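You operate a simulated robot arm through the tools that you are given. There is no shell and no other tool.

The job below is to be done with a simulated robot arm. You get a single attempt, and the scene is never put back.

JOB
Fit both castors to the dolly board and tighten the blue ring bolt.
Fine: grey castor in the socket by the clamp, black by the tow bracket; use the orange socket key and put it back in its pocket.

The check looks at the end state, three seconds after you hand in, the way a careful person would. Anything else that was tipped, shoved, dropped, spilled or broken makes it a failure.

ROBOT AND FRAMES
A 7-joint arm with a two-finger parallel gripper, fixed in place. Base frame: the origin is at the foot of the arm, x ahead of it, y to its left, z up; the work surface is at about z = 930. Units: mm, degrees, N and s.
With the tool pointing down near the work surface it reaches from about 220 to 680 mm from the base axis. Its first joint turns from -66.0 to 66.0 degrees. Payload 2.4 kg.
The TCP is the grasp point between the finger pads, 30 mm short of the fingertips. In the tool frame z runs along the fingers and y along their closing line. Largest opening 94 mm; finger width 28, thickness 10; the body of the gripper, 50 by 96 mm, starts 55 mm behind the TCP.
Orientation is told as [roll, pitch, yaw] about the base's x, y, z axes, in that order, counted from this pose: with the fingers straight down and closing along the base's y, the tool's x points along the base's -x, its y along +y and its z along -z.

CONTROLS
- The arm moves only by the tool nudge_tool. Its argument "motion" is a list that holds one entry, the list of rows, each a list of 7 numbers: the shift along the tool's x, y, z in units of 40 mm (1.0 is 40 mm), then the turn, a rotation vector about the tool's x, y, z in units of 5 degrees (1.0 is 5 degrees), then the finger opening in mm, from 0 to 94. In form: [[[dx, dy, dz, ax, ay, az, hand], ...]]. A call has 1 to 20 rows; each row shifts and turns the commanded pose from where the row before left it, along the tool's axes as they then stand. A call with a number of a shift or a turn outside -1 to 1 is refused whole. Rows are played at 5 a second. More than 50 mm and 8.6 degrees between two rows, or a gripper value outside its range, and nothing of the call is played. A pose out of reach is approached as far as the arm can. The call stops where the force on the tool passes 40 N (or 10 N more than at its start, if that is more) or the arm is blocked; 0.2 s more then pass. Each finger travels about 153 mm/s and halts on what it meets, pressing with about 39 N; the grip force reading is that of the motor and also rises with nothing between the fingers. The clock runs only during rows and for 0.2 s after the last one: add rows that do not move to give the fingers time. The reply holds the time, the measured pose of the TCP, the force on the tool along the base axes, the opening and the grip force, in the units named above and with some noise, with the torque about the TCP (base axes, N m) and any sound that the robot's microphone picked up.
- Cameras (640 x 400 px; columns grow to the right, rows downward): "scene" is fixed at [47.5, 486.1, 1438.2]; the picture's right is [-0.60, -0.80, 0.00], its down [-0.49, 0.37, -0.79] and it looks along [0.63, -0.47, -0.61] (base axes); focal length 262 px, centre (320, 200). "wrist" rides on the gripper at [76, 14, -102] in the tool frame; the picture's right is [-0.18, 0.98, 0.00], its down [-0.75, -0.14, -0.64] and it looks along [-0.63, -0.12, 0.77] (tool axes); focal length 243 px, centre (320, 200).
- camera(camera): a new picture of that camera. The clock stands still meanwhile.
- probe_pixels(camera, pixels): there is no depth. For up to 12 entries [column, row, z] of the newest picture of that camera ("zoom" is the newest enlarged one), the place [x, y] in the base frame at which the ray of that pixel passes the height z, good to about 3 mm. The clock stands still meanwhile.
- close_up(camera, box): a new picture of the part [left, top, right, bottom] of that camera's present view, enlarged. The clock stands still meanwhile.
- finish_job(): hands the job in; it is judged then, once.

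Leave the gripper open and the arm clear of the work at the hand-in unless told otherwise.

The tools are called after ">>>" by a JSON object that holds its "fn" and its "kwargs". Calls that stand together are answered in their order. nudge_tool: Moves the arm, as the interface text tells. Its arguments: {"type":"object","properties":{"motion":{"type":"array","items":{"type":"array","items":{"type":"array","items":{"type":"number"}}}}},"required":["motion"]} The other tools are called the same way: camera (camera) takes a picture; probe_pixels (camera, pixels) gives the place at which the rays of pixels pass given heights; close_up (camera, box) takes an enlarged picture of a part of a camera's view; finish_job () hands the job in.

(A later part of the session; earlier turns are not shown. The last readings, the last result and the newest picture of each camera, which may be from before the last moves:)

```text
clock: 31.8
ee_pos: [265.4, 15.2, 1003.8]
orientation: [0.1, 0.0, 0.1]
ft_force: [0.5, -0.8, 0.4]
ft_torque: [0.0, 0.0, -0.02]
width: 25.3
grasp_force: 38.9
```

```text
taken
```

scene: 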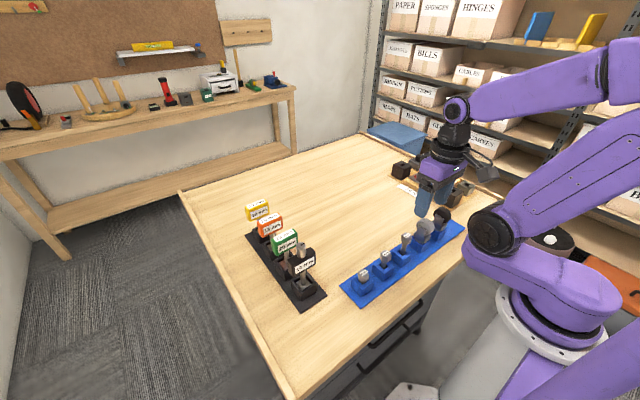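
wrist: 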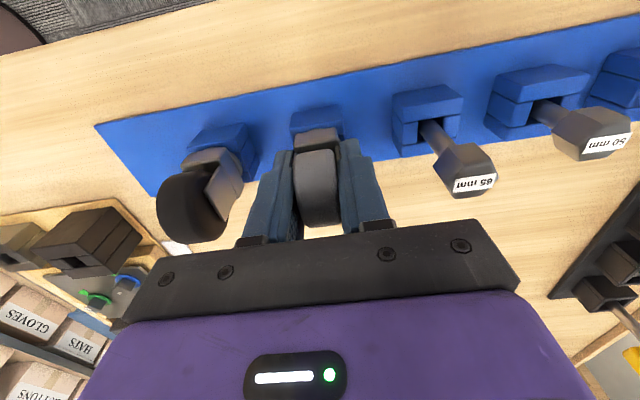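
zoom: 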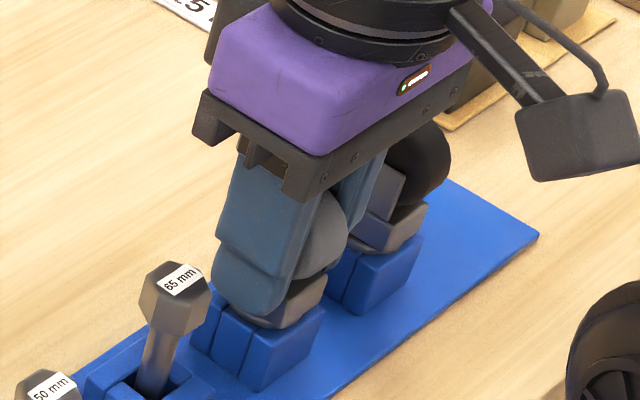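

Gripped at width 25.3 with no side load. I lift straight up 60 mm and inspect the stem.

>>> {"fn": "nudge_tool", "kwargs": {"motion": [[[0, 0, -0.1, 0, 0, 0, 0], [0, 0, -0.2, 0, 0, 0, 0], [0, 0, -0.3, 0, 0, 0, 0], [0, 0, -0.3, 0, 0, 0, 0], [0, 0, -0.3, 0, 0, 0, 0], [0, 0, -0.3, 0, 0, 0, 0], [0, 0, 0, 0, 0, 0, 0]]]}}

>>> {"fn": "close_up", "kwargs": {"camera": "scene", "box": [390, 180, 470, 245]}}

>>> {"fn": "close_up", "kwargs": {"camera": "wrist", "box": [230, 80, 430, 240]}}

```text
clock: 33.4
ee_pos: [265.0, 14.7, 1064.7]
orientation: [0.0, -0.1, 0.0]
ft_force: [-0.5, -0.6, -1.9]
ft_torque: [0.01, -0.03, 0.03]
width: 25.2
grasp_force: 39.3
```

```text
6.15 times, centred on (430, 212) of scene
```

zoom: 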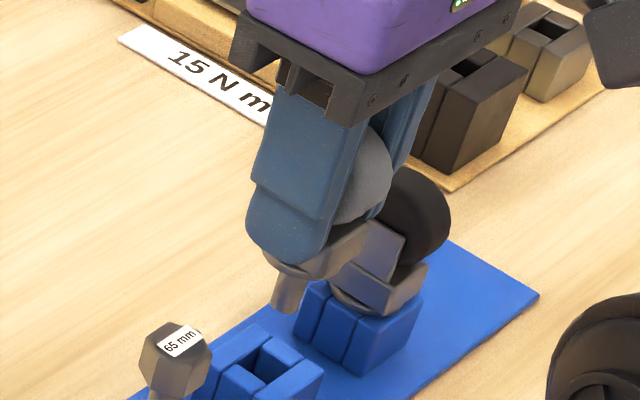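

```text
2.50 times, centred on (330, 160) of wrist
```

zoom: 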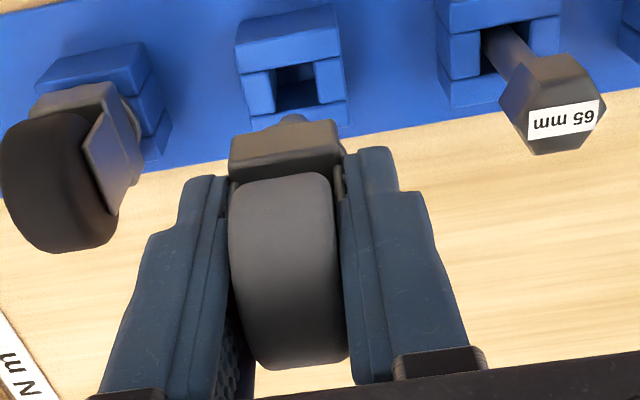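

The grey castor is out; it has a short stem under a collar. I'll enlarge the stem in the scene view.

>>> {"fn": "close_up", "kwargs": {"camera": "scene", "box": [412, 205, 446, 240]}}

```text
11.43 times, centred on (429, 222) of scene
```

zoom: 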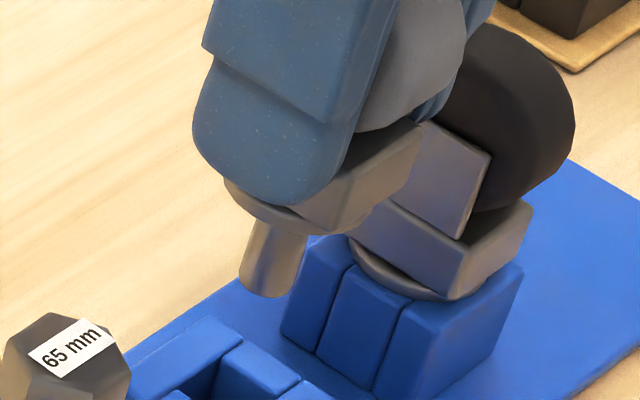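

>>> {"fn": "probe_pixels", "kwargs": {"camera": "zoom", "pixels": [[262, 284, 1000], [262, 284, 1005], [262, 284, 1010], [262, 284, 1015], [275, 240, 1020], [275, 240, 1025], [275, 240, 1030], [245, 275, 1008], [290, 290, 1008], [262, 284, 1008], [262, 284, 1008], [275, 240, 1025]]}}

```text
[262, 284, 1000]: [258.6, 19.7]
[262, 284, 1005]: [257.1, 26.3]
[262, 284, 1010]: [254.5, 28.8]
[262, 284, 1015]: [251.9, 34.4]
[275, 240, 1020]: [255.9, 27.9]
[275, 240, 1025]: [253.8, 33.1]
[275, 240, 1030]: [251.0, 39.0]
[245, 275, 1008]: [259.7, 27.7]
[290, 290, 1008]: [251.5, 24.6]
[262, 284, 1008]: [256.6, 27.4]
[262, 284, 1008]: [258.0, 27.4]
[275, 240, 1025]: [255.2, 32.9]
```

The stem bottom is about 69 mm below the TCP and 10 mm thick, against a hole of about 14 mm. I carry it to above the far socket C (TCP ≈ (514.8,−215.2)), stem bottom staying ~35 mm over the socket tops.

>>> {"fn": "nudge_tool", "kwargs": {"motion": [[[-0.4, -0.2, -0.25, 0, 0, 0, 0], [-0.78, -0.719, -0.25, 0, 0, 0, 0], [-0.78, -0.719, 0, 0, 0, 0, 0], [-0.78, -0.719, 0, 0, 0, 0, 0], [-0.78, -0.719, 0, 0, 0, 0, 0], [-0.78, -0.719, 0, 0, 0, 0, 0], [-0.78, -0.719, 0, 0, 0, 0, 0], [-0.78, -0.719, 0, 0, 0, 0, 0], [-0.4, -0.517, 0, 0, 0, 0, 0], [0, 0, 0, 0, 0, 0, 0], [0, 0, 0, 0, 0, 0, 0]]]}}

>>> {"fn": "camera", "kwargs": {"camera": "wrist"}}

>>> {"fn": "close_up", "kwargs": {"camera": "scene", "box": [380, 130, 440, 190]}}

```text
clock: 35.8
ee_pos: [513.3, -215.2, 1082.4]
orientation: [0.1, -0.1, 0.0]
ft_force: [0.5, 1.0, -0.6]
ft_torque: [-0.01, 0.05, 0.01]
width: 25.2
grasp_force: 39.4
```

```text
taken
```

wrist: 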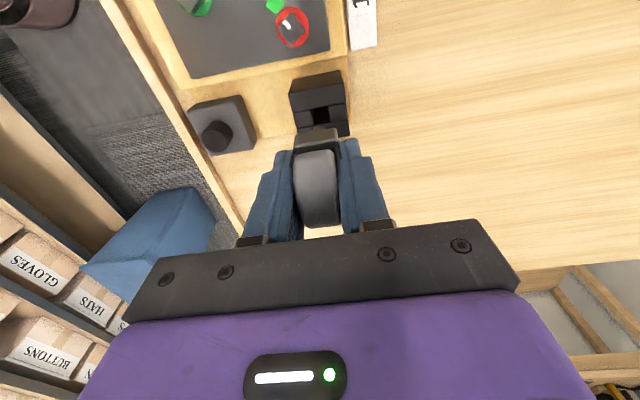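

```text
6.67 times, centred on (410, 160) of scene
```

zoom: 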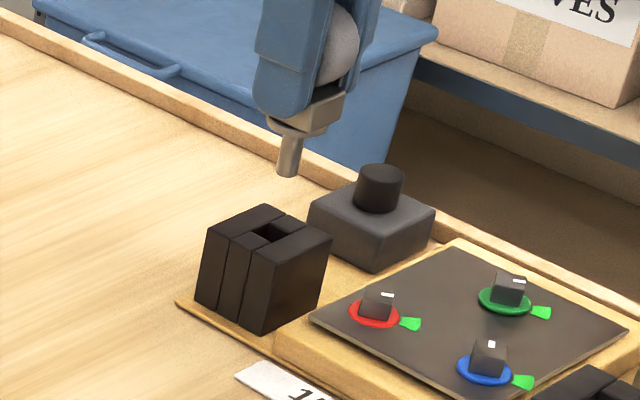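

I compare the hole under the hand in the wrist view; directly below the TCP at z=980 should be pixel (320,116). Zooming in.

>>> {"fn": "close_up", "kwargs": {"camera": "wrist", "box": [280, 70, 360, 140]}}

>>> {"fn": "close_up", "kwargs": {"camera": "scene", "box": [392, 146, 428, 182]}}

```text
5.71 times, centred on (320, 105) of wrist
```

zoom: 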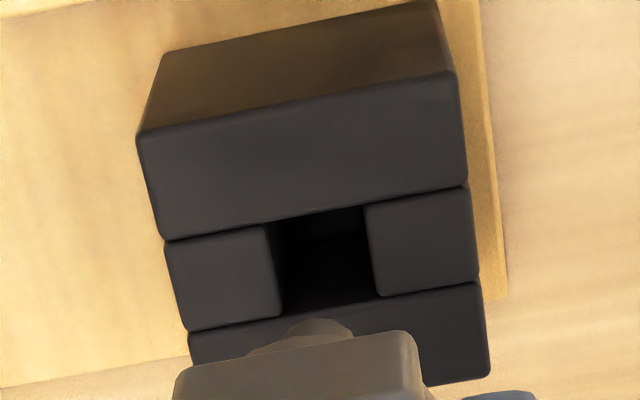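

```text
11.11 times, centred on (410, 164) of scene
```

zoom: 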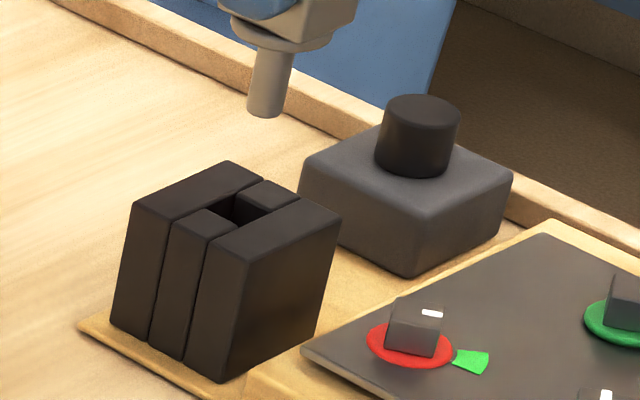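

Hole is at TCP+(−0.4,+0.7); the stem sits about (−2.6,+0.3) from the TCP. I shift (+1.8,+0.7) and lower to TCP z≈1052, stem just above the socket, then look.

>>> {"fn": "nudge_tool", "kwargs": {"motion": [[[-0.045, 0.018, 0.25, 0, 0, 0, 0], [0, 0, 0.25, 0, 0, 0, 0], [0, 0, 0.25, 0, 0, 0, 0], [0, 0, 0, 0, 0, 0, 0]]]}}

>>> {"fn": "close_up", "kwargs": {"camera": "wrist", "box": [280, 70, 360, 140]}}

>>> {"fn": "close_up", "kwargs": {"camera": "scene", "box": [392, 146, 428, 182]}}

```text
clock: 36.8
ee_pos: [517.2, -214.8, 1054.2]
orientation: [0.1, 0.0, -0.1]
ft_force: [0.7, -0.1, -0.7]
ft_torque: [0.0, 0.01, -0.02]
width: 25.1
grasp_force: 39.1
```

```text
5.71 times, centred on (320, 105) of wrist
```

zoom: 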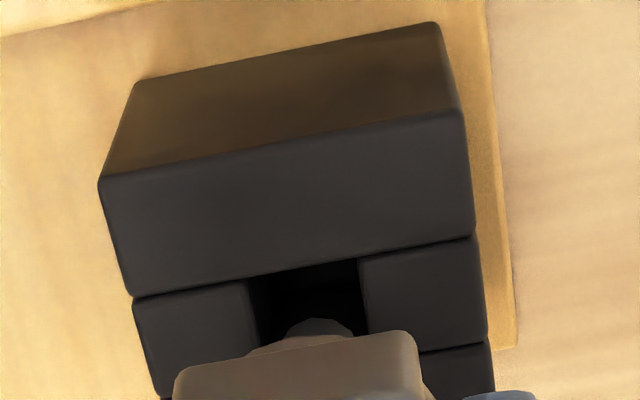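

```text
11.11 times, centred on (410, 164) of scene
```

zoom: 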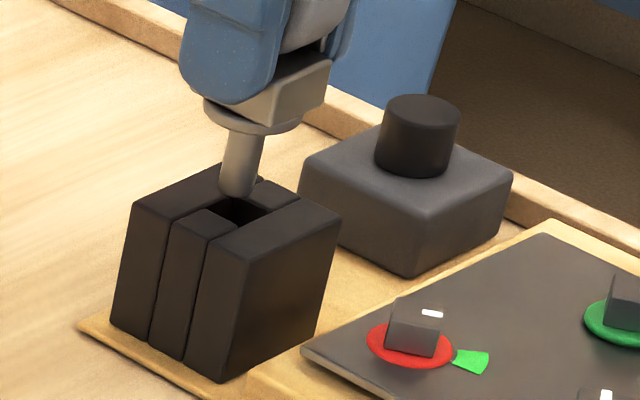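

The stem is nearly over the hole; wrist shows the hole ~1.1 mm to −y. I shift (−0.5,−1.2) and lower gently to 1032, watching the force.

>>> {"fn": "nudge_tool", "kwargs": {"motion": [[[0.0125, -0.03, 0, 0, 0, 0, 0], [0, 0, 0.1, 0, 0, 0, 0], [0, 0, 0.1, 0, 0, 0, 0], [0, 0, 0.1, 0, 0, 0, 0], [0, 0, 0.1, 0, 0, 0, 0], [0, 0, 0.1, 0, 0, 0, 0], [0, 0, 0, 0, 0, 0, 0]]]}}

>>> {"fn": "close_up", "kwargs": {"camera": "scene", "box": [392, 146, 428, 182]}}

```text
clock: 38.4
ee_pos: [517.8, -216.1, 1033.6]
orientation: [0.0, 0.0, -0.1]
ft_force: [-2.2, 0.1, -1.4]
ft_torque: [-0.01, 0.08, -0.01]
width: 25.1
grasp_force: 38.9
```

```text
11.11 times, centred on (410, 164) of scene
```

zoom: 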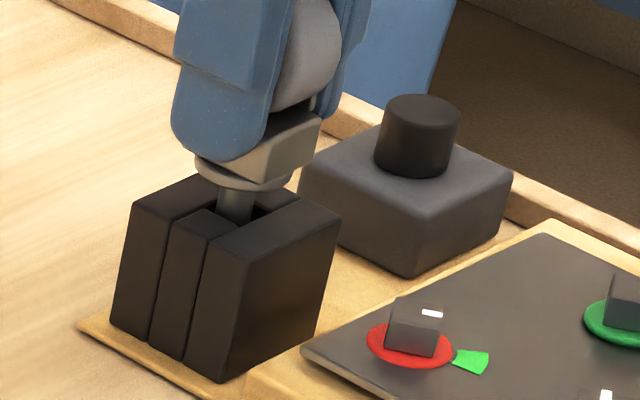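

The stem entered the hole with only −2.2 N in x. I back off 0.7 mm in x and keep lowering toward the collar seat (~1017).

>>> {"fn": "nudge_tool", "kwargs": {"motion": [[[0.018, 0, 0.1, 0, 0, 0, 0], [0, 0, 0.1, 0, 0, 0, 0], [0, 0, 0.1, 0, 0, 0, 0], [0, 0, 0.05, 0, 0, 0, 0], [0, 0, 0, 0, 0, 0, 0]]]}}

>>> {"fn": "close_up", "kwargs": {"camera": "scene", "box": [392, 146, 428, 182]}}

```text
clock: 39.6
ee_pos: [515.1, -215.9, 1022.1]
orientation: [-0.1, -0.1, 0.0]
ft_force: [-3.0, 1.2, 11.4]
ft_torque: [0.07, 0.05, 0.02]
width: 25.0
grasp_force: 39.2
```

```text
11.11 times, centred on (410, 164) of scene
```

zoom: 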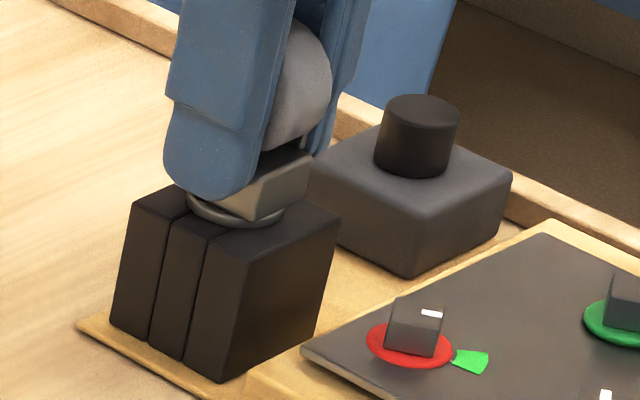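

11 N upward now, with the collar about on the socket top. I push a little more to learn whether it is seated or needs pressing in.

>>> {"fn": "nudge_tool", "kwargs": {"motion": [[[0, 0, 0.03, 0, 0, 0, 0], [0, 0, 0.03, 0, 0, 0, 0], [0, 0, 0.03, 0, 0, 0, 0], [0, 0, 0, 0, 0, 0, 0]]]}}

>>> {"fn": "close_up", "kwargs": {"camera": "scene", "box": [398, 152, 420, 174]}}

```text
clock: 40.6
ee_pos: [517.5, -216.9, 1016.7]
orientation: [-0.1, -0.1, -0.1]
ft_force: [0.5, 1.9, 27.8]
ft_torque: [0.06, -0.08, 0.0]
width: 25.5
grasp_force: 38.5
```

```text
16.00 times, centred on (409, 163) of scene
```

zoom: 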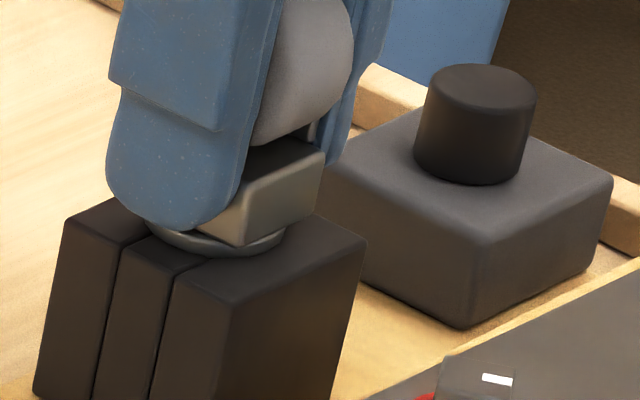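

>>> {"fn": "nudge_tool", "kwargs": {"motion": [[[0, 0, 0.02, 0, 0, 0, 0], [0, 0, 0.02, 0, 0, 0, 0], [0, 0, 0, 0, 0, 0, 0]]]}}

>>> {"fn": "close_up", "kwargs": {"camera": "scene", "box": [398, 152, 420, 174]}}

```text
clock: 41.4
ee_pos: [517.2, -215.0, 1015.2]
orientation: [-0.2, -0.2, 0.0]
ft_force: [3.2, 2.7, 27.7]
ft_torque: [0.07, -0.2, 0.03]
width: 25.2
grasp_force: 38.9
```

```text
16.00 times, centred on (409, 163) of scene
```

zoom: 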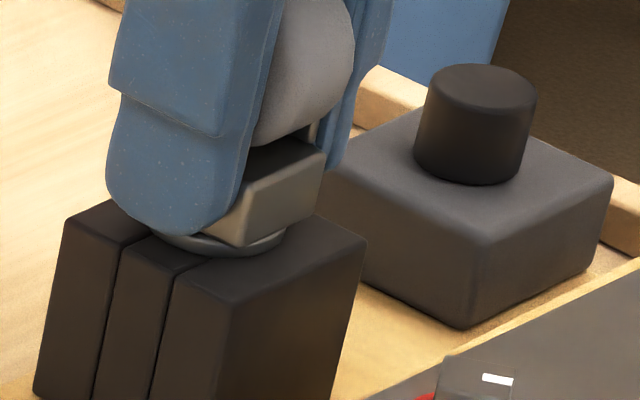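

Force stayed at 27.7 N while the fingers slid: the castor is bottomed with its collar on the socket. I open and rise.

>>> {"fn": "nudge_tool", "kwargs": {"motion": [[[0, 0, -0.05, 0, 0, 0, 10], [0, 0, -0.02, 0, 0, 0, 30], [0, 0, 0, 0, 0, 0, 45], [0, 0, 0, 0, 0, 0, 56], [0, 0, 0, 0, 0, 0, 56]]]}}

>>> {"fn": "nudge_tool", "kwargs": {"motion": [[[0, 0, -0.25, 0, 0, 0, 56], [0, 0, -0.5, 0, 0, 0, 56], [0, 0, -0.75, 0, 0, 0, 56], [0, 0, -0.75, 0, 0, 0, 56], [0, 0, 0, 0, 0, 0, 56]]]}}

>>> {"fn": "close_up", "kwargs": {"camera": "scene", "box": [380, 130, 450, 200]}}

>>> {"fn": "camera", "kwargs": {"camera": "wrist"}}

```text
clock: 42.6
ee_pos: [516.4, -216.5, 1017.4]
orientation: [0.0, -0.1, -0.1]
ft_force: [-0.6, -0.4, -0.2]
ft_torque: [0.0, 0.02, -0.01]
width: 56.1
grasp_force: 0.1
```

```text
clock: 43.8
ee_pos: [517.3, -217.8, 1106.6]
orientation: [0.1, 0.1, 0.1]
ft_force: [1.2, 1.1, -0.6]
ft_torque: [-0.02, 0.0, 0.0]
width: 56.1
grasp_force: 0.2
```

```text
5.71 times, centred on (415, 165) of scene
```

zoom: 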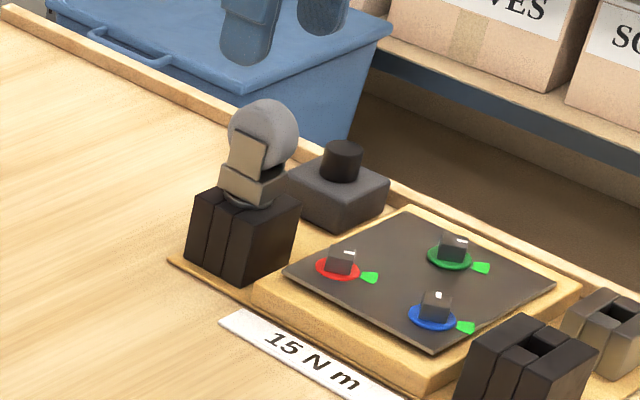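

```text
taken
```

wrist: 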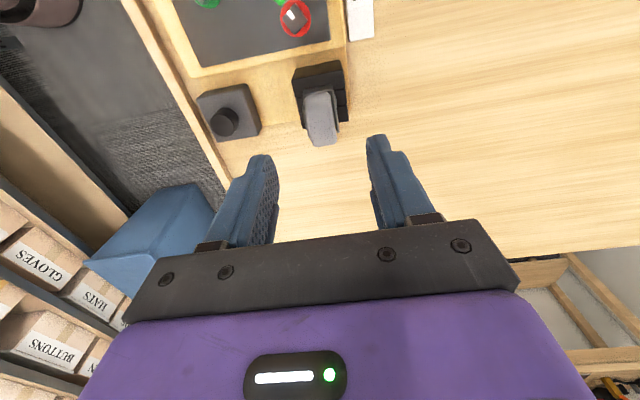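

Grey castor stands properly in socket C. Now to the black castor: travel at z≈1103, then come down over (264,−55).

>>> {"fn": "nudge_tool", "kwargs": {"motion": [[[0.775, 0.58, 0, 0, 0, 0, 60], [0.775, 0.58, 0, 0, 0, 0, 60], [0.775, 0.58, 0, 0, 0, 0, 60], [0.775, 0.58, 0, 0, 0, 0, 60], [0.775, 0.58, 0, 0, 0, 0, 60], [0.775, 0.58, 0, 0, 0, 0, 60], [0.775, 0.58, 0, 0, 0, 0, 60], [0.3, 0, 0.35, 0, 0, 0, 60], [0.3, 0, 0.35, 0, 0, 0, 60], [0.3, 0, 0.35, 0, 0, 0, 60], [0, 0, 0, 0, 0, 0, 60]]]}}

>>> {"fn": "close_up", "kwargs": {"camera": "wrist", "box": [200, 80, 440, 230]}}

>>> {"fn": "close_up", "kwargs": {"camera": "scene", "box": [390, 190, 470, 255]}}

```text
clock: 46.2
ee_pos: [273.8, -53.9, 1071.2]
orientation: [0.0, 0.1, -0.1]
ft_force: [-0.5, 1.2, 0.7]
ft_torque: [0.01, 0.0, 0.01]
width: 60.1
grasp_force: 0.1
out of reach, approached as far as the arm can: row 10
```

```text
2.67 times, centred on (320, 155) of wrist
```

zoom: 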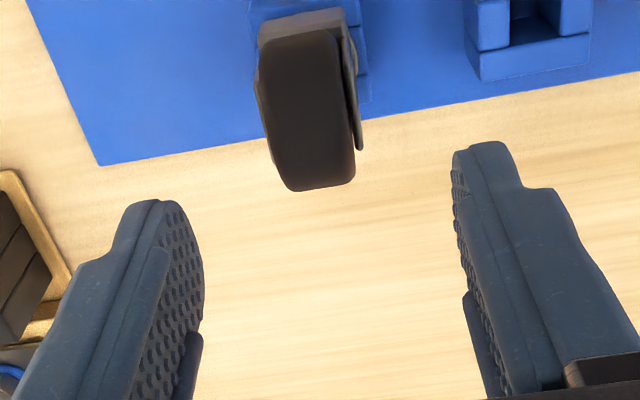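

```text
6.15 times, centred on (430, 222) of scene
```

zoom: 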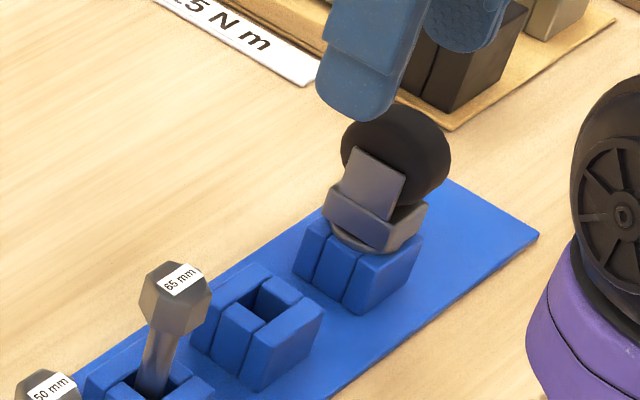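

The wheel is ~1.6 mm to −y of the hand and ~9 mm nearer. I correct and lower to ~1036.

>>> {"fn": "nudge_tool", "kwargs": {"motion": [[[0.12, -0.033, 0.25, 0, 0, 0, 60], [0.11, 0, 0.25, 0, 0, 0, 60], [0, 0, 0.25, 0, 0, 0, 60], [0, 0, 0.1, 0, 0, 0, 60], [0, 0, 0, 0, 0, 0, 60]]]}}

>>> {"fn": "close_up", "kwargs": {"camera": "wrist", "box": [200, 80, 440, 230]}}

```text
clock: 47.4
ee_pos: [265.6, -54.5, 1037.5]
orientation: [0.0, 0.0, 0.0]
ft_force: [-0.1, 0.9, 0.4]
ft_torque: [0.01, -0.02, -0.01]
width: 60.3
grasp_force: 0.2
```

```text
2.67 times, centred on (320, 155) of wrist
```

zoom: 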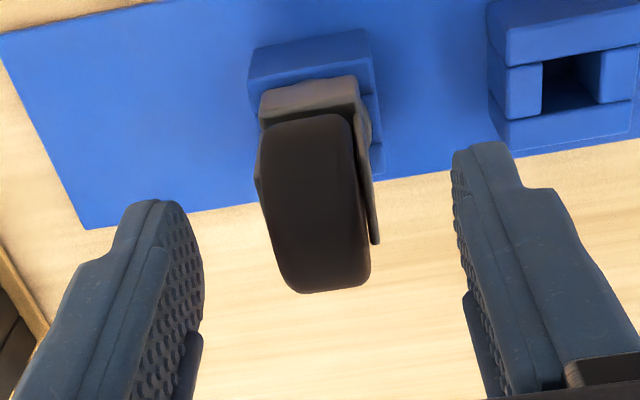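

Almost identical to the grey case; I shift −0.8 mm in y, lower to 1004 and close.

>>> {"fn": "nudge_tool", "kwargs": {"motion": [[[0, -0.02, 0.2, 0, 0, 0, 60], [0, 0, 0.2, 0, 0, 0, 60], [0, 0, 0.2, 0, 0, 0, 60], [0, 0, 0.23, 0, 0, 0, 60], [0, 0, 0, 0, 0, 0, 60], [0, 0, 0, 0, 0, 0, 45], [0, 0, 0, 0, 0, 0, 35], [0, 0, 0, 0, 0, 0, 28], [0, 0, 0, 0, 0, 0, 20], [0, 0, 0, 0, 0, 0, 10], [0, 0, 0, 0, 0, 0, 0], [0, 0, 0, 0, 0, 0, 0]]]}}

>>> {"fn": "close_up", "kwargs": {"camera": "scene", "box": [390, 190, 470, 255]}}

```text
clock: 50.0
ee_pos: [265.0, -56.4, 1005.8]
orientation: [0.0, -0.1, 0.0]
ft_force: [-0.1, 0.5, 0.3]
ft_torque: [0.02, -0.01, -0.01]
width: 25.3
grasp_force: 39.3
```

```text
6.15 times, centred on (430, 222) of scene
```

zoom: 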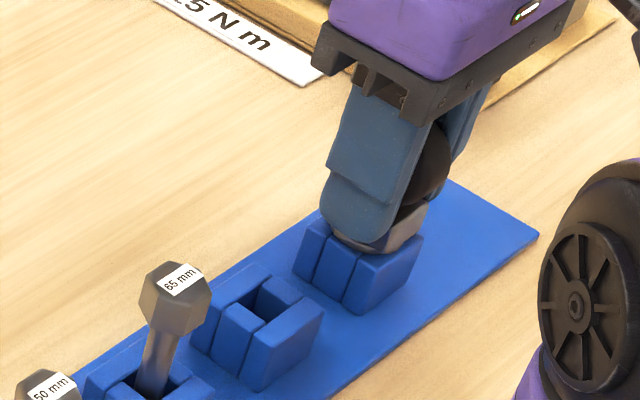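

Gripped. I lift 60 mm and carry it to above near socket B at TCP ≈ (325,−216,1083).

>>> {"fn": "nudge_tool", "kwargs": {"motion": [[[0, 0, -0.1, 0, 0, 0, 0], [0, 0, -0.2, 0, 0, 0, 0], [0, 0, -0.3, 0, 0, 0, 0], [0, 0, -0.3, 0, 0, 0, 0], [0, 0, -0.3, 0, 0, 0, 0], [0, 0, -0.3, 0, 0, 0, 0], [-0.3, -0.2, -0.1, 0, 0, 0, 0], [-0.3, -0.75, -0.1, 0, 0, 0, 0], [-0.3, -0.75, -0.1, 0, 0, 0, 0], [-0.3, -0.75, -0.1, 0, 0, 0, 0], [-0.3, -0.75, 0, 0, 0, 0, 0], [0, -0.8, 0, 0, 0, 0, 0], [0, 0, 0, 0, 0, 0, 0]]]}}

>>> {"fn": "close_up", "kwargs": {"camera": "wrist", "box": [280, 70, 360, 140]}}

>>> {"fn": "close_up", "kwargs": {"camera": "scene", "box": [430, 160, 480, 210]}}

```text
clock: 52.8
ee_pos: [326.6, -215.4, 1081.4]
orientation: [0.0, -0.1, 0.0]
ft_force: [0.4, 0.8, -0.1]
ft_torque: [-0.04, 0.0, 0.03]
width: 25.1
grasp_force: 38.9
```

```text
5.71 times, centred on (320, 105) of wrist
```

zoom: 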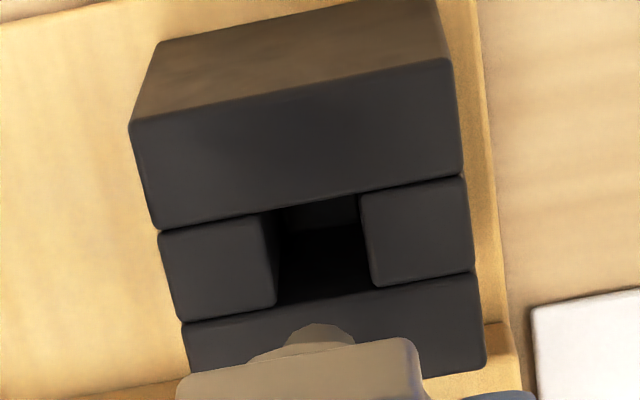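

```text
8.00 times, centred on (455, 185) of scene
```

zoom: 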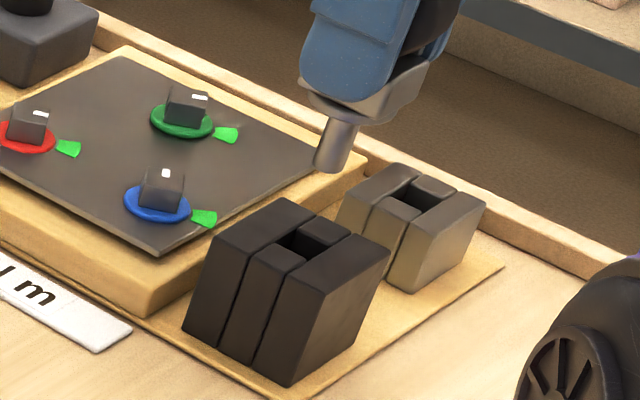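

By comparison with the successful first insertion, the hole here is slightly nearer; I shift (−2.0,−0.9) and lower to ~1053, then look.

>>> {"fn": "nudge_tool", "kwargs": {"motion": [[[0.05, -0.023, 0.25, 0, 0, 0, 0], [0, 0, 0.25, 0, 0, 0, 0], [0, 0, 0.2, 0, 0, 0, 0], [0, 0, 0, 0, 0, 0, 0]]]}}

>>> {"fn": "close_up", "kwargs": {"camera": "wrist", "box": [280, 70, 360, 140]}}

>>> {"fn": "close_up", "kwargs": {"camera": "scene", "box": [435, 170, 475, 210]}}

```text
clock: 53.8
ee_pos: [322.6, -216.0, 1052.7]
orientation: [-0.1, -0.1, -0.1]
ft_force: [1.0, -0.2, -0.5]
ft_torque: [0.01, -0.01, -0.01]
width: 25.2
grasp_force: 38.8
```

```text
5.71 times, centred on (320, 105) of wrist
```

zoom: 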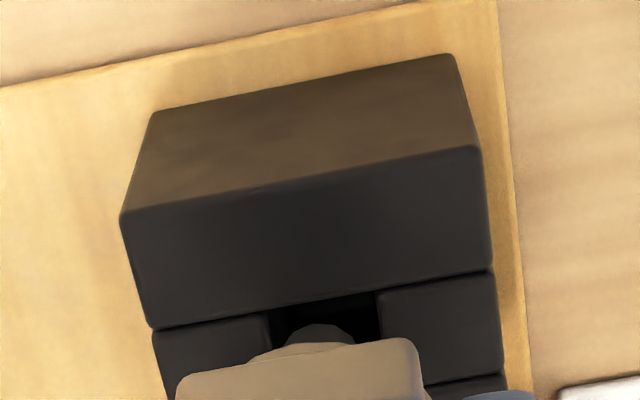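

```text
10.00 times, centred on (455, 190) of scene
```

zoom: 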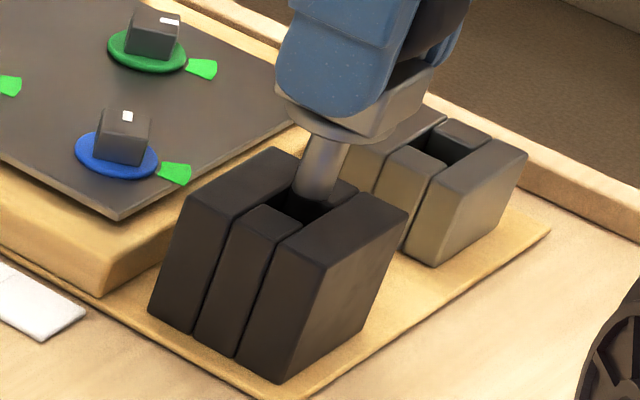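

The hole looks ~1.9 mm further in x (and about +0.4 in y). I shift accordingly and lower gently, watching force.

>>> {"fn": "nudge_tool", "kwargs": {"motion": [[[-0.047, 0.01, 0, 0, 0, 0, 0], [0, 0, 0.1, 0, 0, 0, 0], [0, 0, 0.1, 0, 0, 0, 0], [0, 0, 0.1, 0, 0, 0, 0], [0, 0, 0.1, 0, 0, 0, 0], [0, 0, 0, 0, 0, 0, 0]]]}}

>>> {"fn": "close_up", "kwargs": {"camera": "scene", "box": [435, 170, 475, 210]}}

>>> {"fn": "close_up", "kwargs": {"camera": "wrist", "box": [280, 70, 360, 140]}}

```text
clock: 55.2
ee_pos: [324.1, -214.3, 1036.5]
orientation: [0.0, 0.0, -0.1]
ft_force: [0.1, 0.1, -1.6]
ft_torque: [-0.01, -0.03, 0.03]
width: 25.2
grasp_force: 38.9
```

```text
10.00 times, centred on (455, 190) of scene
```

zoom: 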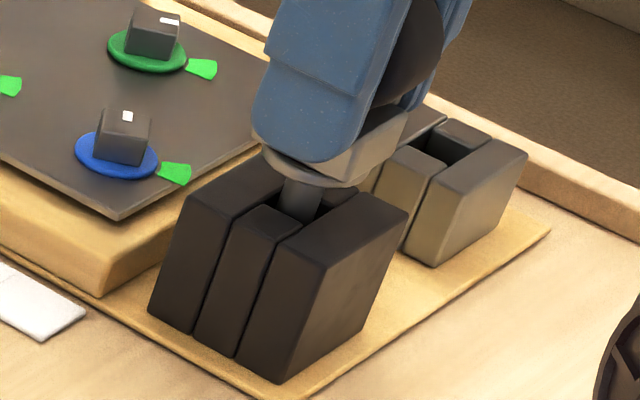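

```text
5.71 times, centred on (320, 105) of wrist
```

zoom: 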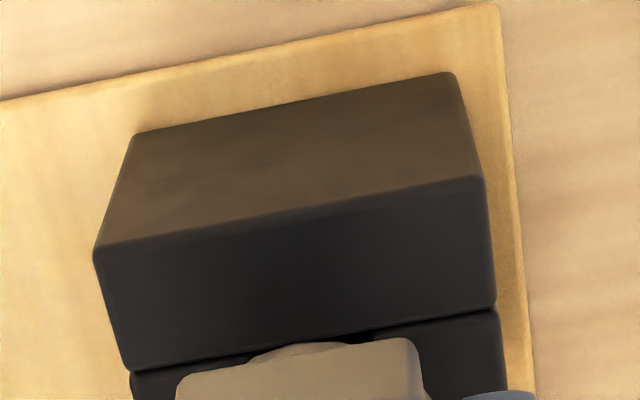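

Inside the hole with no side load. I keep lowering to the seat.

>>> {"fn": "nudge_tool", "kwargs": {"motion": [[[0, 0, 0.1, 0, 0, 0, 0], [0, 0, 0.1, 0, 0, 0, 0], [0, 0, 0.1, 0, 0, 0, 0], [0, 0, 0.1, 0, 0, 0, 0], [0, 0, 0.04, 0, 0, 0, 0], [0, 0, 0.03, 0, 0, 0, 0], [0, 0, 0, 0, 0, 0, 0]]]}}

>>> {"fn": "close_up", "kwargs": {"camera": "scene", "box": [435, 170, 475, 210]}}

```text
clock: 56.8
ee_pos: [325.3, -215.5, 1019.0]
orientation: [-0.1, -0.1, -0.1]
ft_force: [-1.5, 2.0, 28.7]
ft_torque: [0.06, 0.0, 0.04]
width: 25.2
grasp_force: 39.0
```

```text
10.00 times, centred on (455, 190) of scene
```

zoom: 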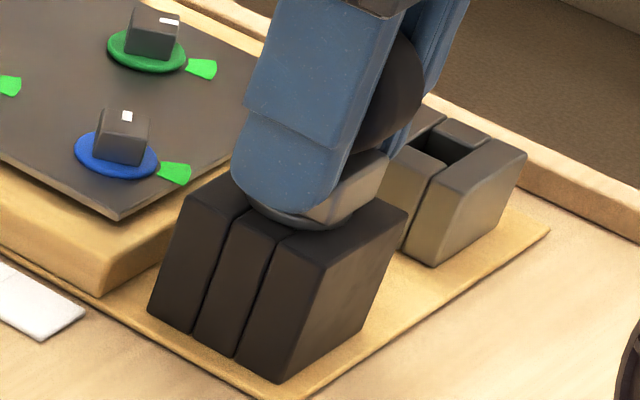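

Seated (28.7 N, collar on the socket). Open and rise.

>>> {"fn": "nudge_tool", "kwargs": {"motion": [[[0, 0, -0.05, 0, 0, 0, 10], [0, 0, -0.02, 0, 0, 0, 30], [0, 0, 0, 0, 0, 0, 45], [0, 0, 0, 0, 0, 0, 54], [0, 0, 0, 0, 0, 0, 54], [0, 0, -0.25, 0, 0, 0, 54], [0, 0, -0.5, 0, 0, 0, 54], [0, 0, -0.75, 0, 0, 0, 54], [0, 0, -0.75, 0, 0, 0, 54], [0, 0, -0.5, 0, 0, 0, 54], [0, 0, 0, 0, 0, 0, 54]]]}}

>>> {"fn": "close_up", "kwargs": {"camera": "scene", "box": [380, 140, 480, 215]}}

>>> {"fn": "close_up", "kwargs": {"camera": "scene", "box": [236, 195, 336, 315]}}

```text
clock: 59.2
ee_pos: [325.2, -215.9, 1130.0]
orientation: [0.1, 0.0, 0.0]
ft_force: [-0.5, -0.5, -1.0]
ft_torque: [0.03, 0.01, 0.02]
width: 54.0
grasp_force: 0.1
```

```text
5.33 times, centred on (430, 178) of scene
```

zoom: 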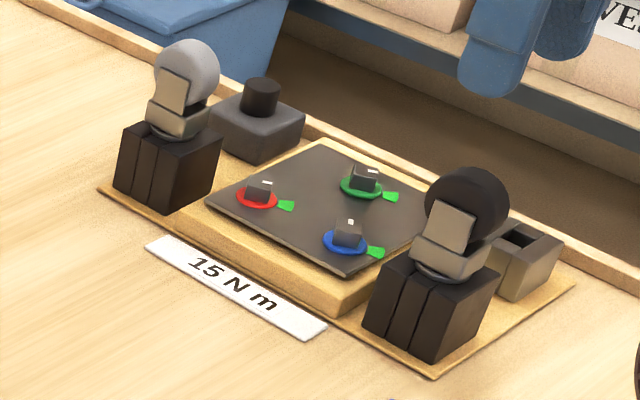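

```text
3.33 times, centred on (286, 255) of scene
```

zoom: 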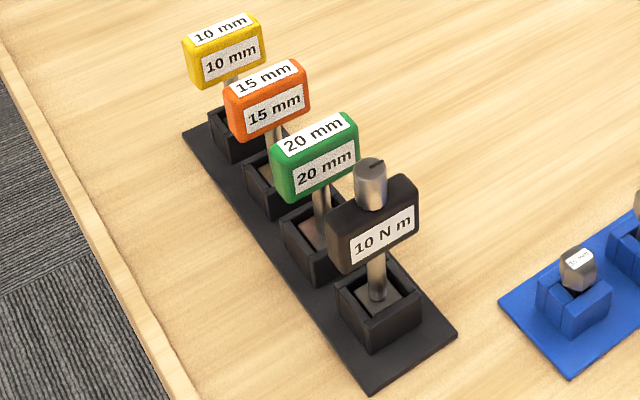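

Both castors stand in their sockets. Now the key: orange "15 mm" at about (449,322), third item handles at z≈1050. I move to look at the rack from nearby.

>>> {"fn": "nudge_tool", "kwargs": {"motion": [[[0, 0.9, -0.4, 0, 0, 0, 60], [0, 1, -0.4, 0, 0, 0, 60], [0, 1, -0.4, 0, 0, 0, 60], [0, 1, 0, 0, 0, 0, 60], [0, 1, 0, 0, 0, 0, 60], [0, 1, 0, 0, 0, 0, 60], [0, 1, 0, 0, 0, 0, 60], [0, 1, 0, 0, 0, 0, 60], [0, 1, 0, 0, 0, 0, 60], [0, 1, 0, 0, 0, 0, 60], [0, 1, 0, 0, 0, 0, 60], [0, 1, 0, 0, 0, 0, 60], [0, 1, 0, 0, 0, 0, 60], [0, 0, 0, 0, 0, 0, 60]]]}}

>>> {"fn": "camera", "kwargs": {"camera": "wrist"}}

```text
clock: 62.2
ee_pos: [325.8, 300.0, 1178.2]
orientation: [0.0, 0.0, 0.0]
ft_force: [-0.1, -0.5, 0.9]
ft_torque: [0.0, 0.02, 0.01]
width: 60.3
grasp_force: 0.1
```

```text
taken
```

wrist: 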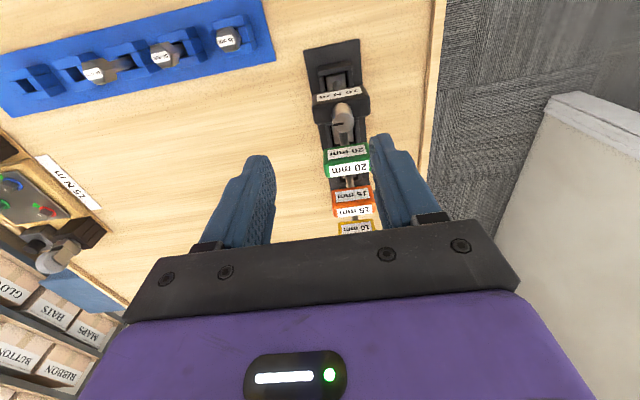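

>>> {"fn": "nudge_tool", "kwargs": {"motion": [[[-0.8, 0.15, 0, 0, 0, 0, 60], [-0.8, 0.15, 0, 0, 0, 0, 60], [-0.4, 0.1, 0, 0, 0, 0, 60], [0, 0, 0, 0, 0, 0, 60]]]}}

>>> {"fn": "camera", "kwargs": {"camera": "wrist"}}

>>> {"fn": "close_up", "kwargs": {"camera": "wrist", "box": [250, 60, 410, 230]}}

```text
clock: 63.2
ee_pos: [403.9, 315.3, 1176.8]
orientation: [0.0, 0.0, 0.0]
ft_force: [0.3, -0.3, 0.0]
ft_torque: [0.04, 0.0, 0.03]
width: 59.9
grasp_force: 0.1
```

```text
taken
```

wrist: 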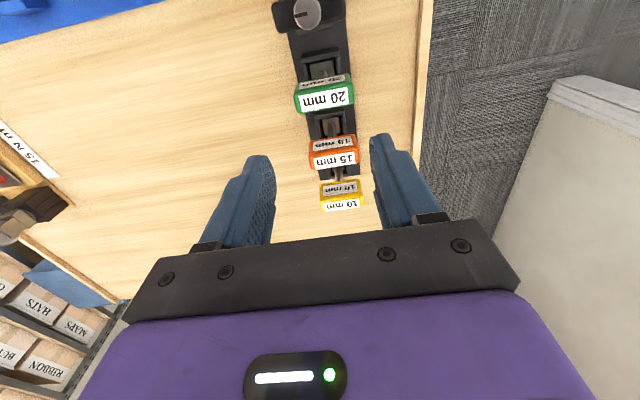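

```text
2.35 times, centred on (330, 145) of wrist
```

zoom: 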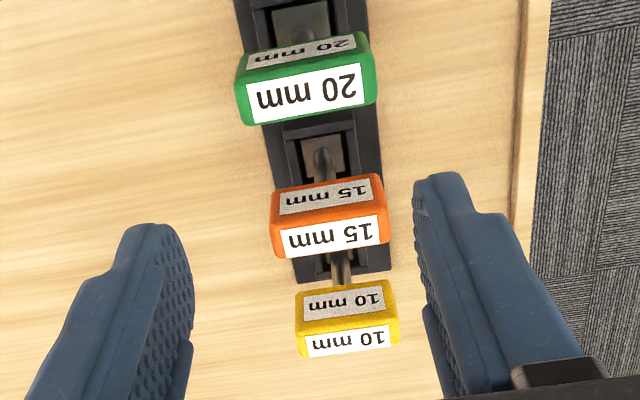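

I probe the orange handle's top from this view at several heights, and from the scene.

>>> {"fn": "probe_pixels", "kwargs": {"camera": "zoom", "pixels": [[337, 237, 1050], [337, 237, 1060], [337, 237, 1070], [273, 232, 1060], [384, 214, 1060], [278, 258, 1060], [390, 243, 1060], [322, 165, 950]]}}

>>> {"fn": "close_up", "kwargs": {"camera": "scene", "box": [245, 205, 305, 265]}}

```text
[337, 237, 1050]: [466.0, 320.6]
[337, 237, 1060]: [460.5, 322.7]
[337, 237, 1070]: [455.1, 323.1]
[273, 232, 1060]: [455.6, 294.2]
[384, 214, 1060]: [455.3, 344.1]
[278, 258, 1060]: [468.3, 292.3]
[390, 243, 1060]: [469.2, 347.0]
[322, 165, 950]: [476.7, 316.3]
```

```text
6.67 times, centred on (275, 235) of scene
```

zoom: 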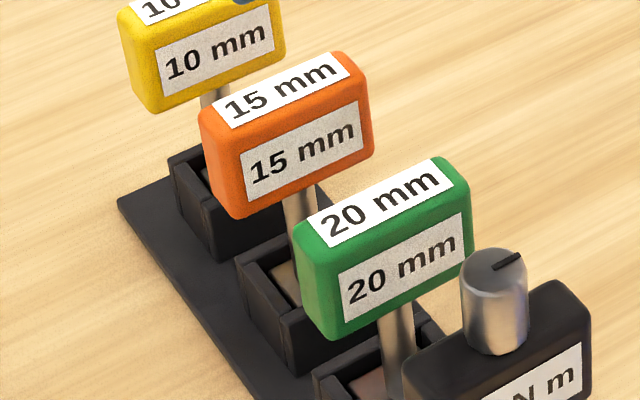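

>>> {"fn": "probe_pixels", "kwargs": {"camera": "zoom", "pixels": [[285, 88, 1050], [285, 88, 1060], [285, 88, 1070], [212, 150, 1060], [370, 90, 1060], [235, 215, 1030], [235, 215, 1040], [372, 155, 1030], [300, 205, 1020], [297, 255, 985], [275, 290, 975], [302, 75, 1080]]}}

```text
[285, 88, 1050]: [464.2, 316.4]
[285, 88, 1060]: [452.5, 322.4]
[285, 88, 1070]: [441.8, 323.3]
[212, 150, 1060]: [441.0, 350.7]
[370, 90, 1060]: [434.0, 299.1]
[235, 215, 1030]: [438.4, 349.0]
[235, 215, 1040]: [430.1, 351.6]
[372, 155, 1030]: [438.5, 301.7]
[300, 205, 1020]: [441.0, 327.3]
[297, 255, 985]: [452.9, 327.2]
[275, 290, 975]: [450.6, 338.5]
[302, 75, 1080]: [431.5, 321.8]
```

Handle top ≈1050, bottom ≈1011, centre ≈(465,319), long along y, thin along x. I'll enlarge the blue bolt head to read its angle before choosing the hand yaw.

>>> {"fn": "close_up", "kwargs": {"camera": "scene", "box": [424, 170, 448, 194]}}

>>> {"fn": "close_up", "kwargs": {"camera": "scene", "box": [410, 166, 446, 190]}}

```text
16.00 times, centred on (436, 182) of scene
```

zoom: 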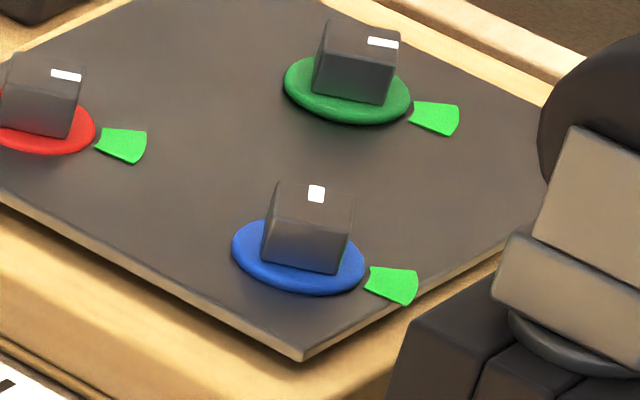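

```text
16.00 times, centred on (428, 178) of scene
```

zoom: 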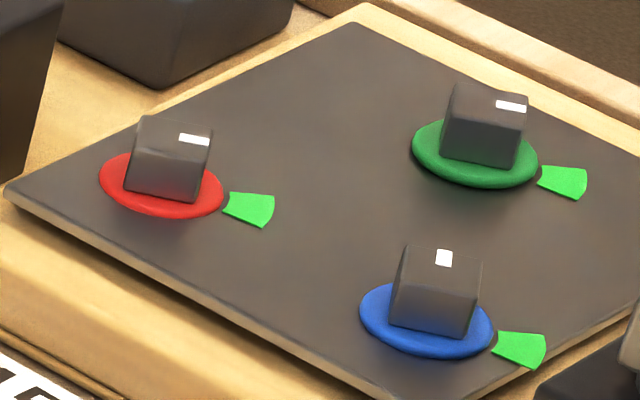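

Reading the head: square edges at ≈35° (mod 90), white mark at ≈−55°; the tight bolts' marks stand at ≈−145…−150°, so about 90–95° clockwise is needed. I'll pick the key with the hand yawed +90° (fingers closing along x), turning here first.

>>> {"fn": "nudge_tool", "kwargs": {"motion": [[[0, 0, 0, 0, 0, -1, 44], [0, 0, 0, 0, 0, -1, 44], [0, 0, 0, 0, 0, -1, 44], [0, 0, 0, 0, 0, -1, 44], [0, 0, 0, 0, 0, -1, 44], [0, 0, 0, 0, 0, -1, 44], [0, 0, 0, 0, 0, -1, 44], [0, 0, 0, 0, 0, -1, 44], [0, 0, 0, 0, 0, -1, 44], [0, 0, 0, 0, 0, -1, 44], [0, 0, 0, 0, 0, -1, 44], [0, 0, 0, 0, 0, -1, 44], [0, 0, 0, 0, 0, -1, 44], [0, 0, 0, 0, 0, -1, 44], [0, 0, 0, 0, 0, -1, 44], [0, 0, 0, 0, 0, -1, 44], [0, 0, 0, 0, 0, -1, 44], [0, 0, 0, 0, 0, -1, 44], [0, 0, 0, 0, 0, 0, 44]]]}}

>>> {"fn": "camera", "kwargs": {"camera": "wrist"}}

```text
clock: 67.2
ee_pos: [405.9, 316.0, 1179.9]
orientation: [0.0, 0.0, 90.0]
ft_force: [0.1, 0.7, 0.3]
ft_torque: [0.01, -0.01, 0.02]
width: 43.8
grasp_force: 0.1
```

```text
taken
```

wrist: 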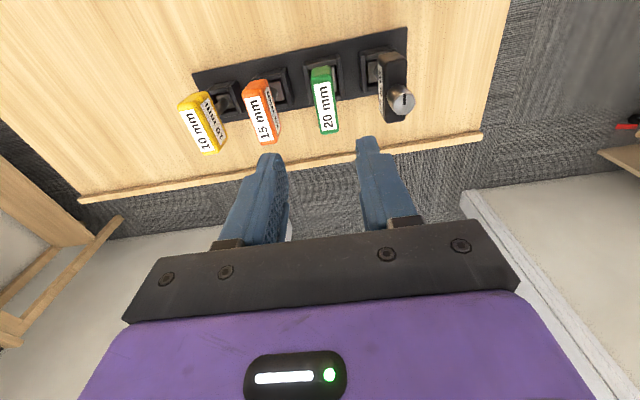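

Now image right is −x. I move +57 in x to be above the orange handle and lower to z≈1115, above the handle tops.

>>> {"fn": "nudge_tool", "kwargs": {"motion": [[[-0.075, -0.71, 0, 0, 0, 0, 44], [0, -0.71, 0, 0, 0, 0, 44], [0, 0, 0.8, 0, 0, 0, 44], [0, 0, 0.8, 0, 0, 0, 44], [0, 0, 0, 0, 0, 0, 44]]]}}

>>> {"fn": "camera", "kwargs": {"camera": "wrist"}}

>>> {"fn": "close_up", "kwargs": {"camera": "wrist", "box": [220, 60, 420, 230]}}

>>> {"fn": "close_up", "kwargs": {"camera": "scene", "box": [235, 175, 325, 275]}}

```text
clock: 68.4
ee_pos: [461.7, 319.4, 1114.4]
orientation: [0.0, -0.1, 90.0]
ft_force: [-0.2, 0.1, 0.0]
ft_torque: [-0.03, 0.02, -0.03]
width: 44.0
grasp_force: 0.1
```

```text
taken
```

wrist: 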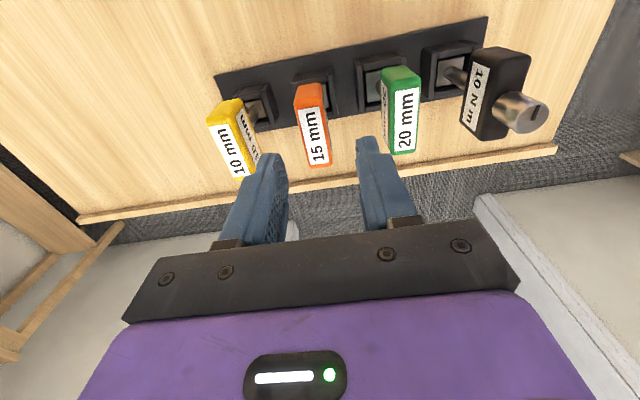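

```text
2.35 times, centred on (320, 145) of wrist
```

zoom: 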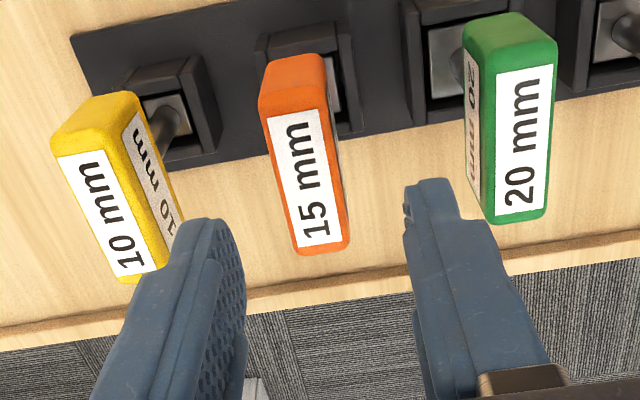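

```text
4.00 times, centred on (280, 225) of scene
```

zoom: 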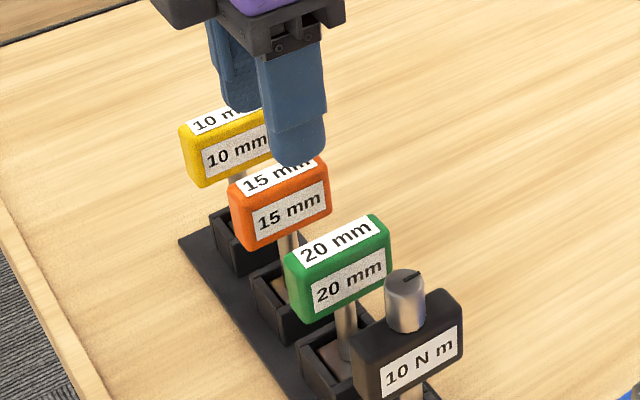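

Handle top centre is 4 mm further in x and 1 mm in y. I correct and lower until the tips straddle its top, then check.

>>> {"fn": "nudge_tool", "kwargs": {"motion": [[[-0.027, -0.1, 0.3, 0, 0, 0, 44], [0, 0, 0.4, 0, 0, 0, 44], [0, 0, 0.3, 0, 0, 0, 44], [0, 0, 0, 0, 0, 0, 44]]]}}

>>> {"fn": "close_up", "kwargs": {"camera": "wrist", "box": [220, 90, 420, 240]}}

>>> {"fn": "close_up", "kwargs": {"camera": "scene", "box": [235, 175, 325, 275]}}

```text
clock: 69.4
ee_pos: [466.4, 319.8, 1075.3]
orientation: [0.0, 0.0, 89.9]
ft_force: [0.6, -0.6, 0.3]
ft_torque: [0.01, 0.0, -0.03]
width: 44.0
grasp_force: 0.1
```

```text
2.67 times, centred on (320, 165) of wrist
```

zoom: 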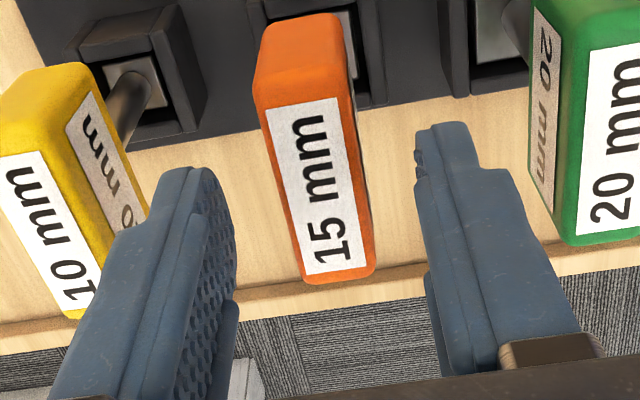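

```text
4.00 times, centred on (280, 225) of scene
```

zoom: 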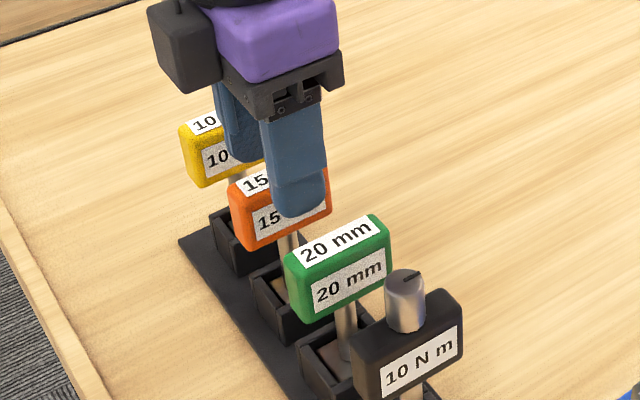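

Centred. I lower 40 mm to TCP ≈1035 and close on the handle.

>>> {"fn": "nudge_tool", "kwargs": {"motion": [[[0, 0, 0.25, 0, 0, 0, 44], [0, 0, 0.25, 0, 0, 0, 44], [0, 0, 0.25, 0, 0, 0, 44], [0, 0, 0.25, 0, 0, 0, 44], [0, 0, 0, 0, 0, 0, 44], [0, 0, 0, 0, 0, 0, 32], [0, 0, 0, 0, 0, 0, 24], [0, 0, 0, 0, 0, 0, 18], [0, 0, 0, 0, 0, 0, 12], [0, 0, 0, 0, 0, 0, 4], [0, 0, 0, 0, 0, 0, 0], [0, 0, 0, 0, 0, 0, 0]]]}}

>>> {"fn": "close_up", "kwargs": {"camera": "scene", "box": [235, 175, 325, 275]}}

>>> {"fn": "close_up", "kwargs": {"camera": "wrist", "box": [220, 90, 420, 240]}}

```text
clock: 72.0
ee_pos: [465.1, 319.5, 1035.4]
orientation: [0.0, 0.1, 89.8]
ft_force: [-0.5, 0.3, 0.1]
ft_torque: [-0.04, -0.01, 0.0]
width: 24.1
grasp_force: 39.4
```

```text
4.00 times, centred on (280, 225) of scene
```

zoom: 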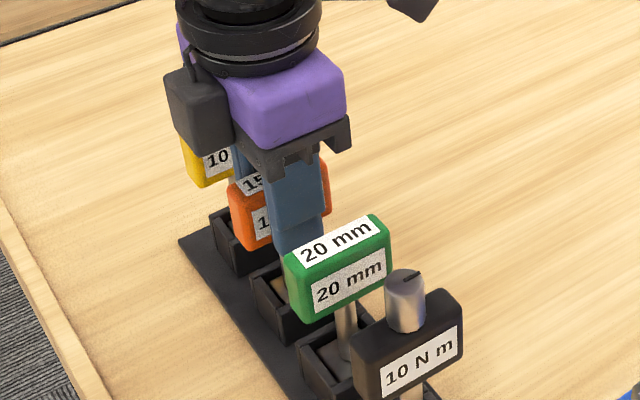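

```text
2.67 times, centred on (320, 165) of wrist
```

zoom: 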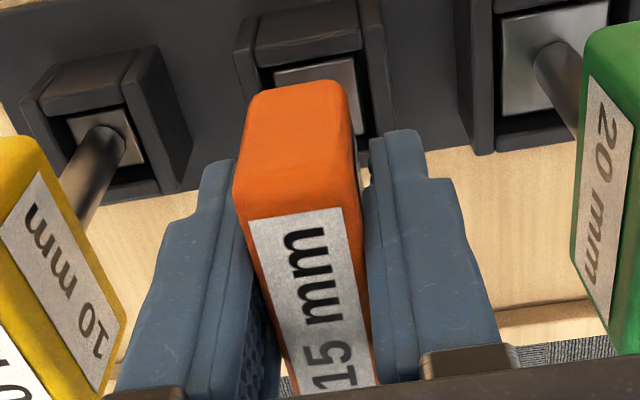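

Gripped (24.1 mm wide). I lift straight up slowly by 120 mm and look at the key's bottom.

>>> {"fn": "nudge_tool", "kwargs": {"motion": [[[0, 0, -0.1, 0, 0, 0, 0], [0, 0, -0.2, 0, 0, 0, 0], [0, 0, -0.3, 0, 0, 0, 0], [0, 0, -0.4, 0, 0, 0, 0], [0, 0, -0.5, 0, 0, 0, 0], [0, 0, -0.5, 0, 0, 0, 0], [0, 0, -0.5, 0, 0, 0, 0], [0, 0, -0.5, 0, 0, 0, 0], [0, 0, 0, 0, 0, 0, 0]]]}}

>>> {"fn": "close_up", "kwargs": {"camera": "scene", "box": [225, 125, 325, 265]}}

>>> {"fn": "close_up", "kwargs": {"camera": "wrist", "box": [220, 60, 420, 240]}}

```text
clock: 74.0
ee_pos: [466.0, 319.3, 1155.3]
orientation: [0.0, 0.0, 90.0]
ft_force: [0.4, 0.3, -2.4]
ft_torque: [0.03, -0.01, -0.01]
width: 24.1
grasp_force: 39.1
```

```text
2.86 times, centred on (275, 195) of scene
```

zoom: 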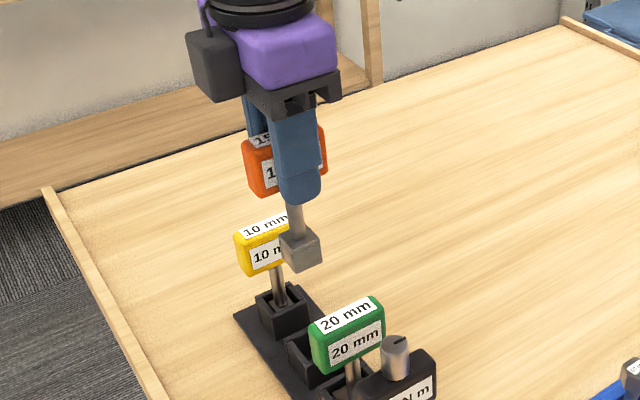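

```text
2.22 times, centred on (320, 150) of wrist
```

zoom: 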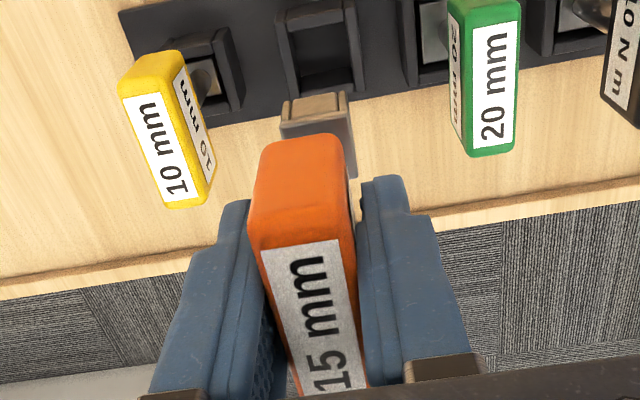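

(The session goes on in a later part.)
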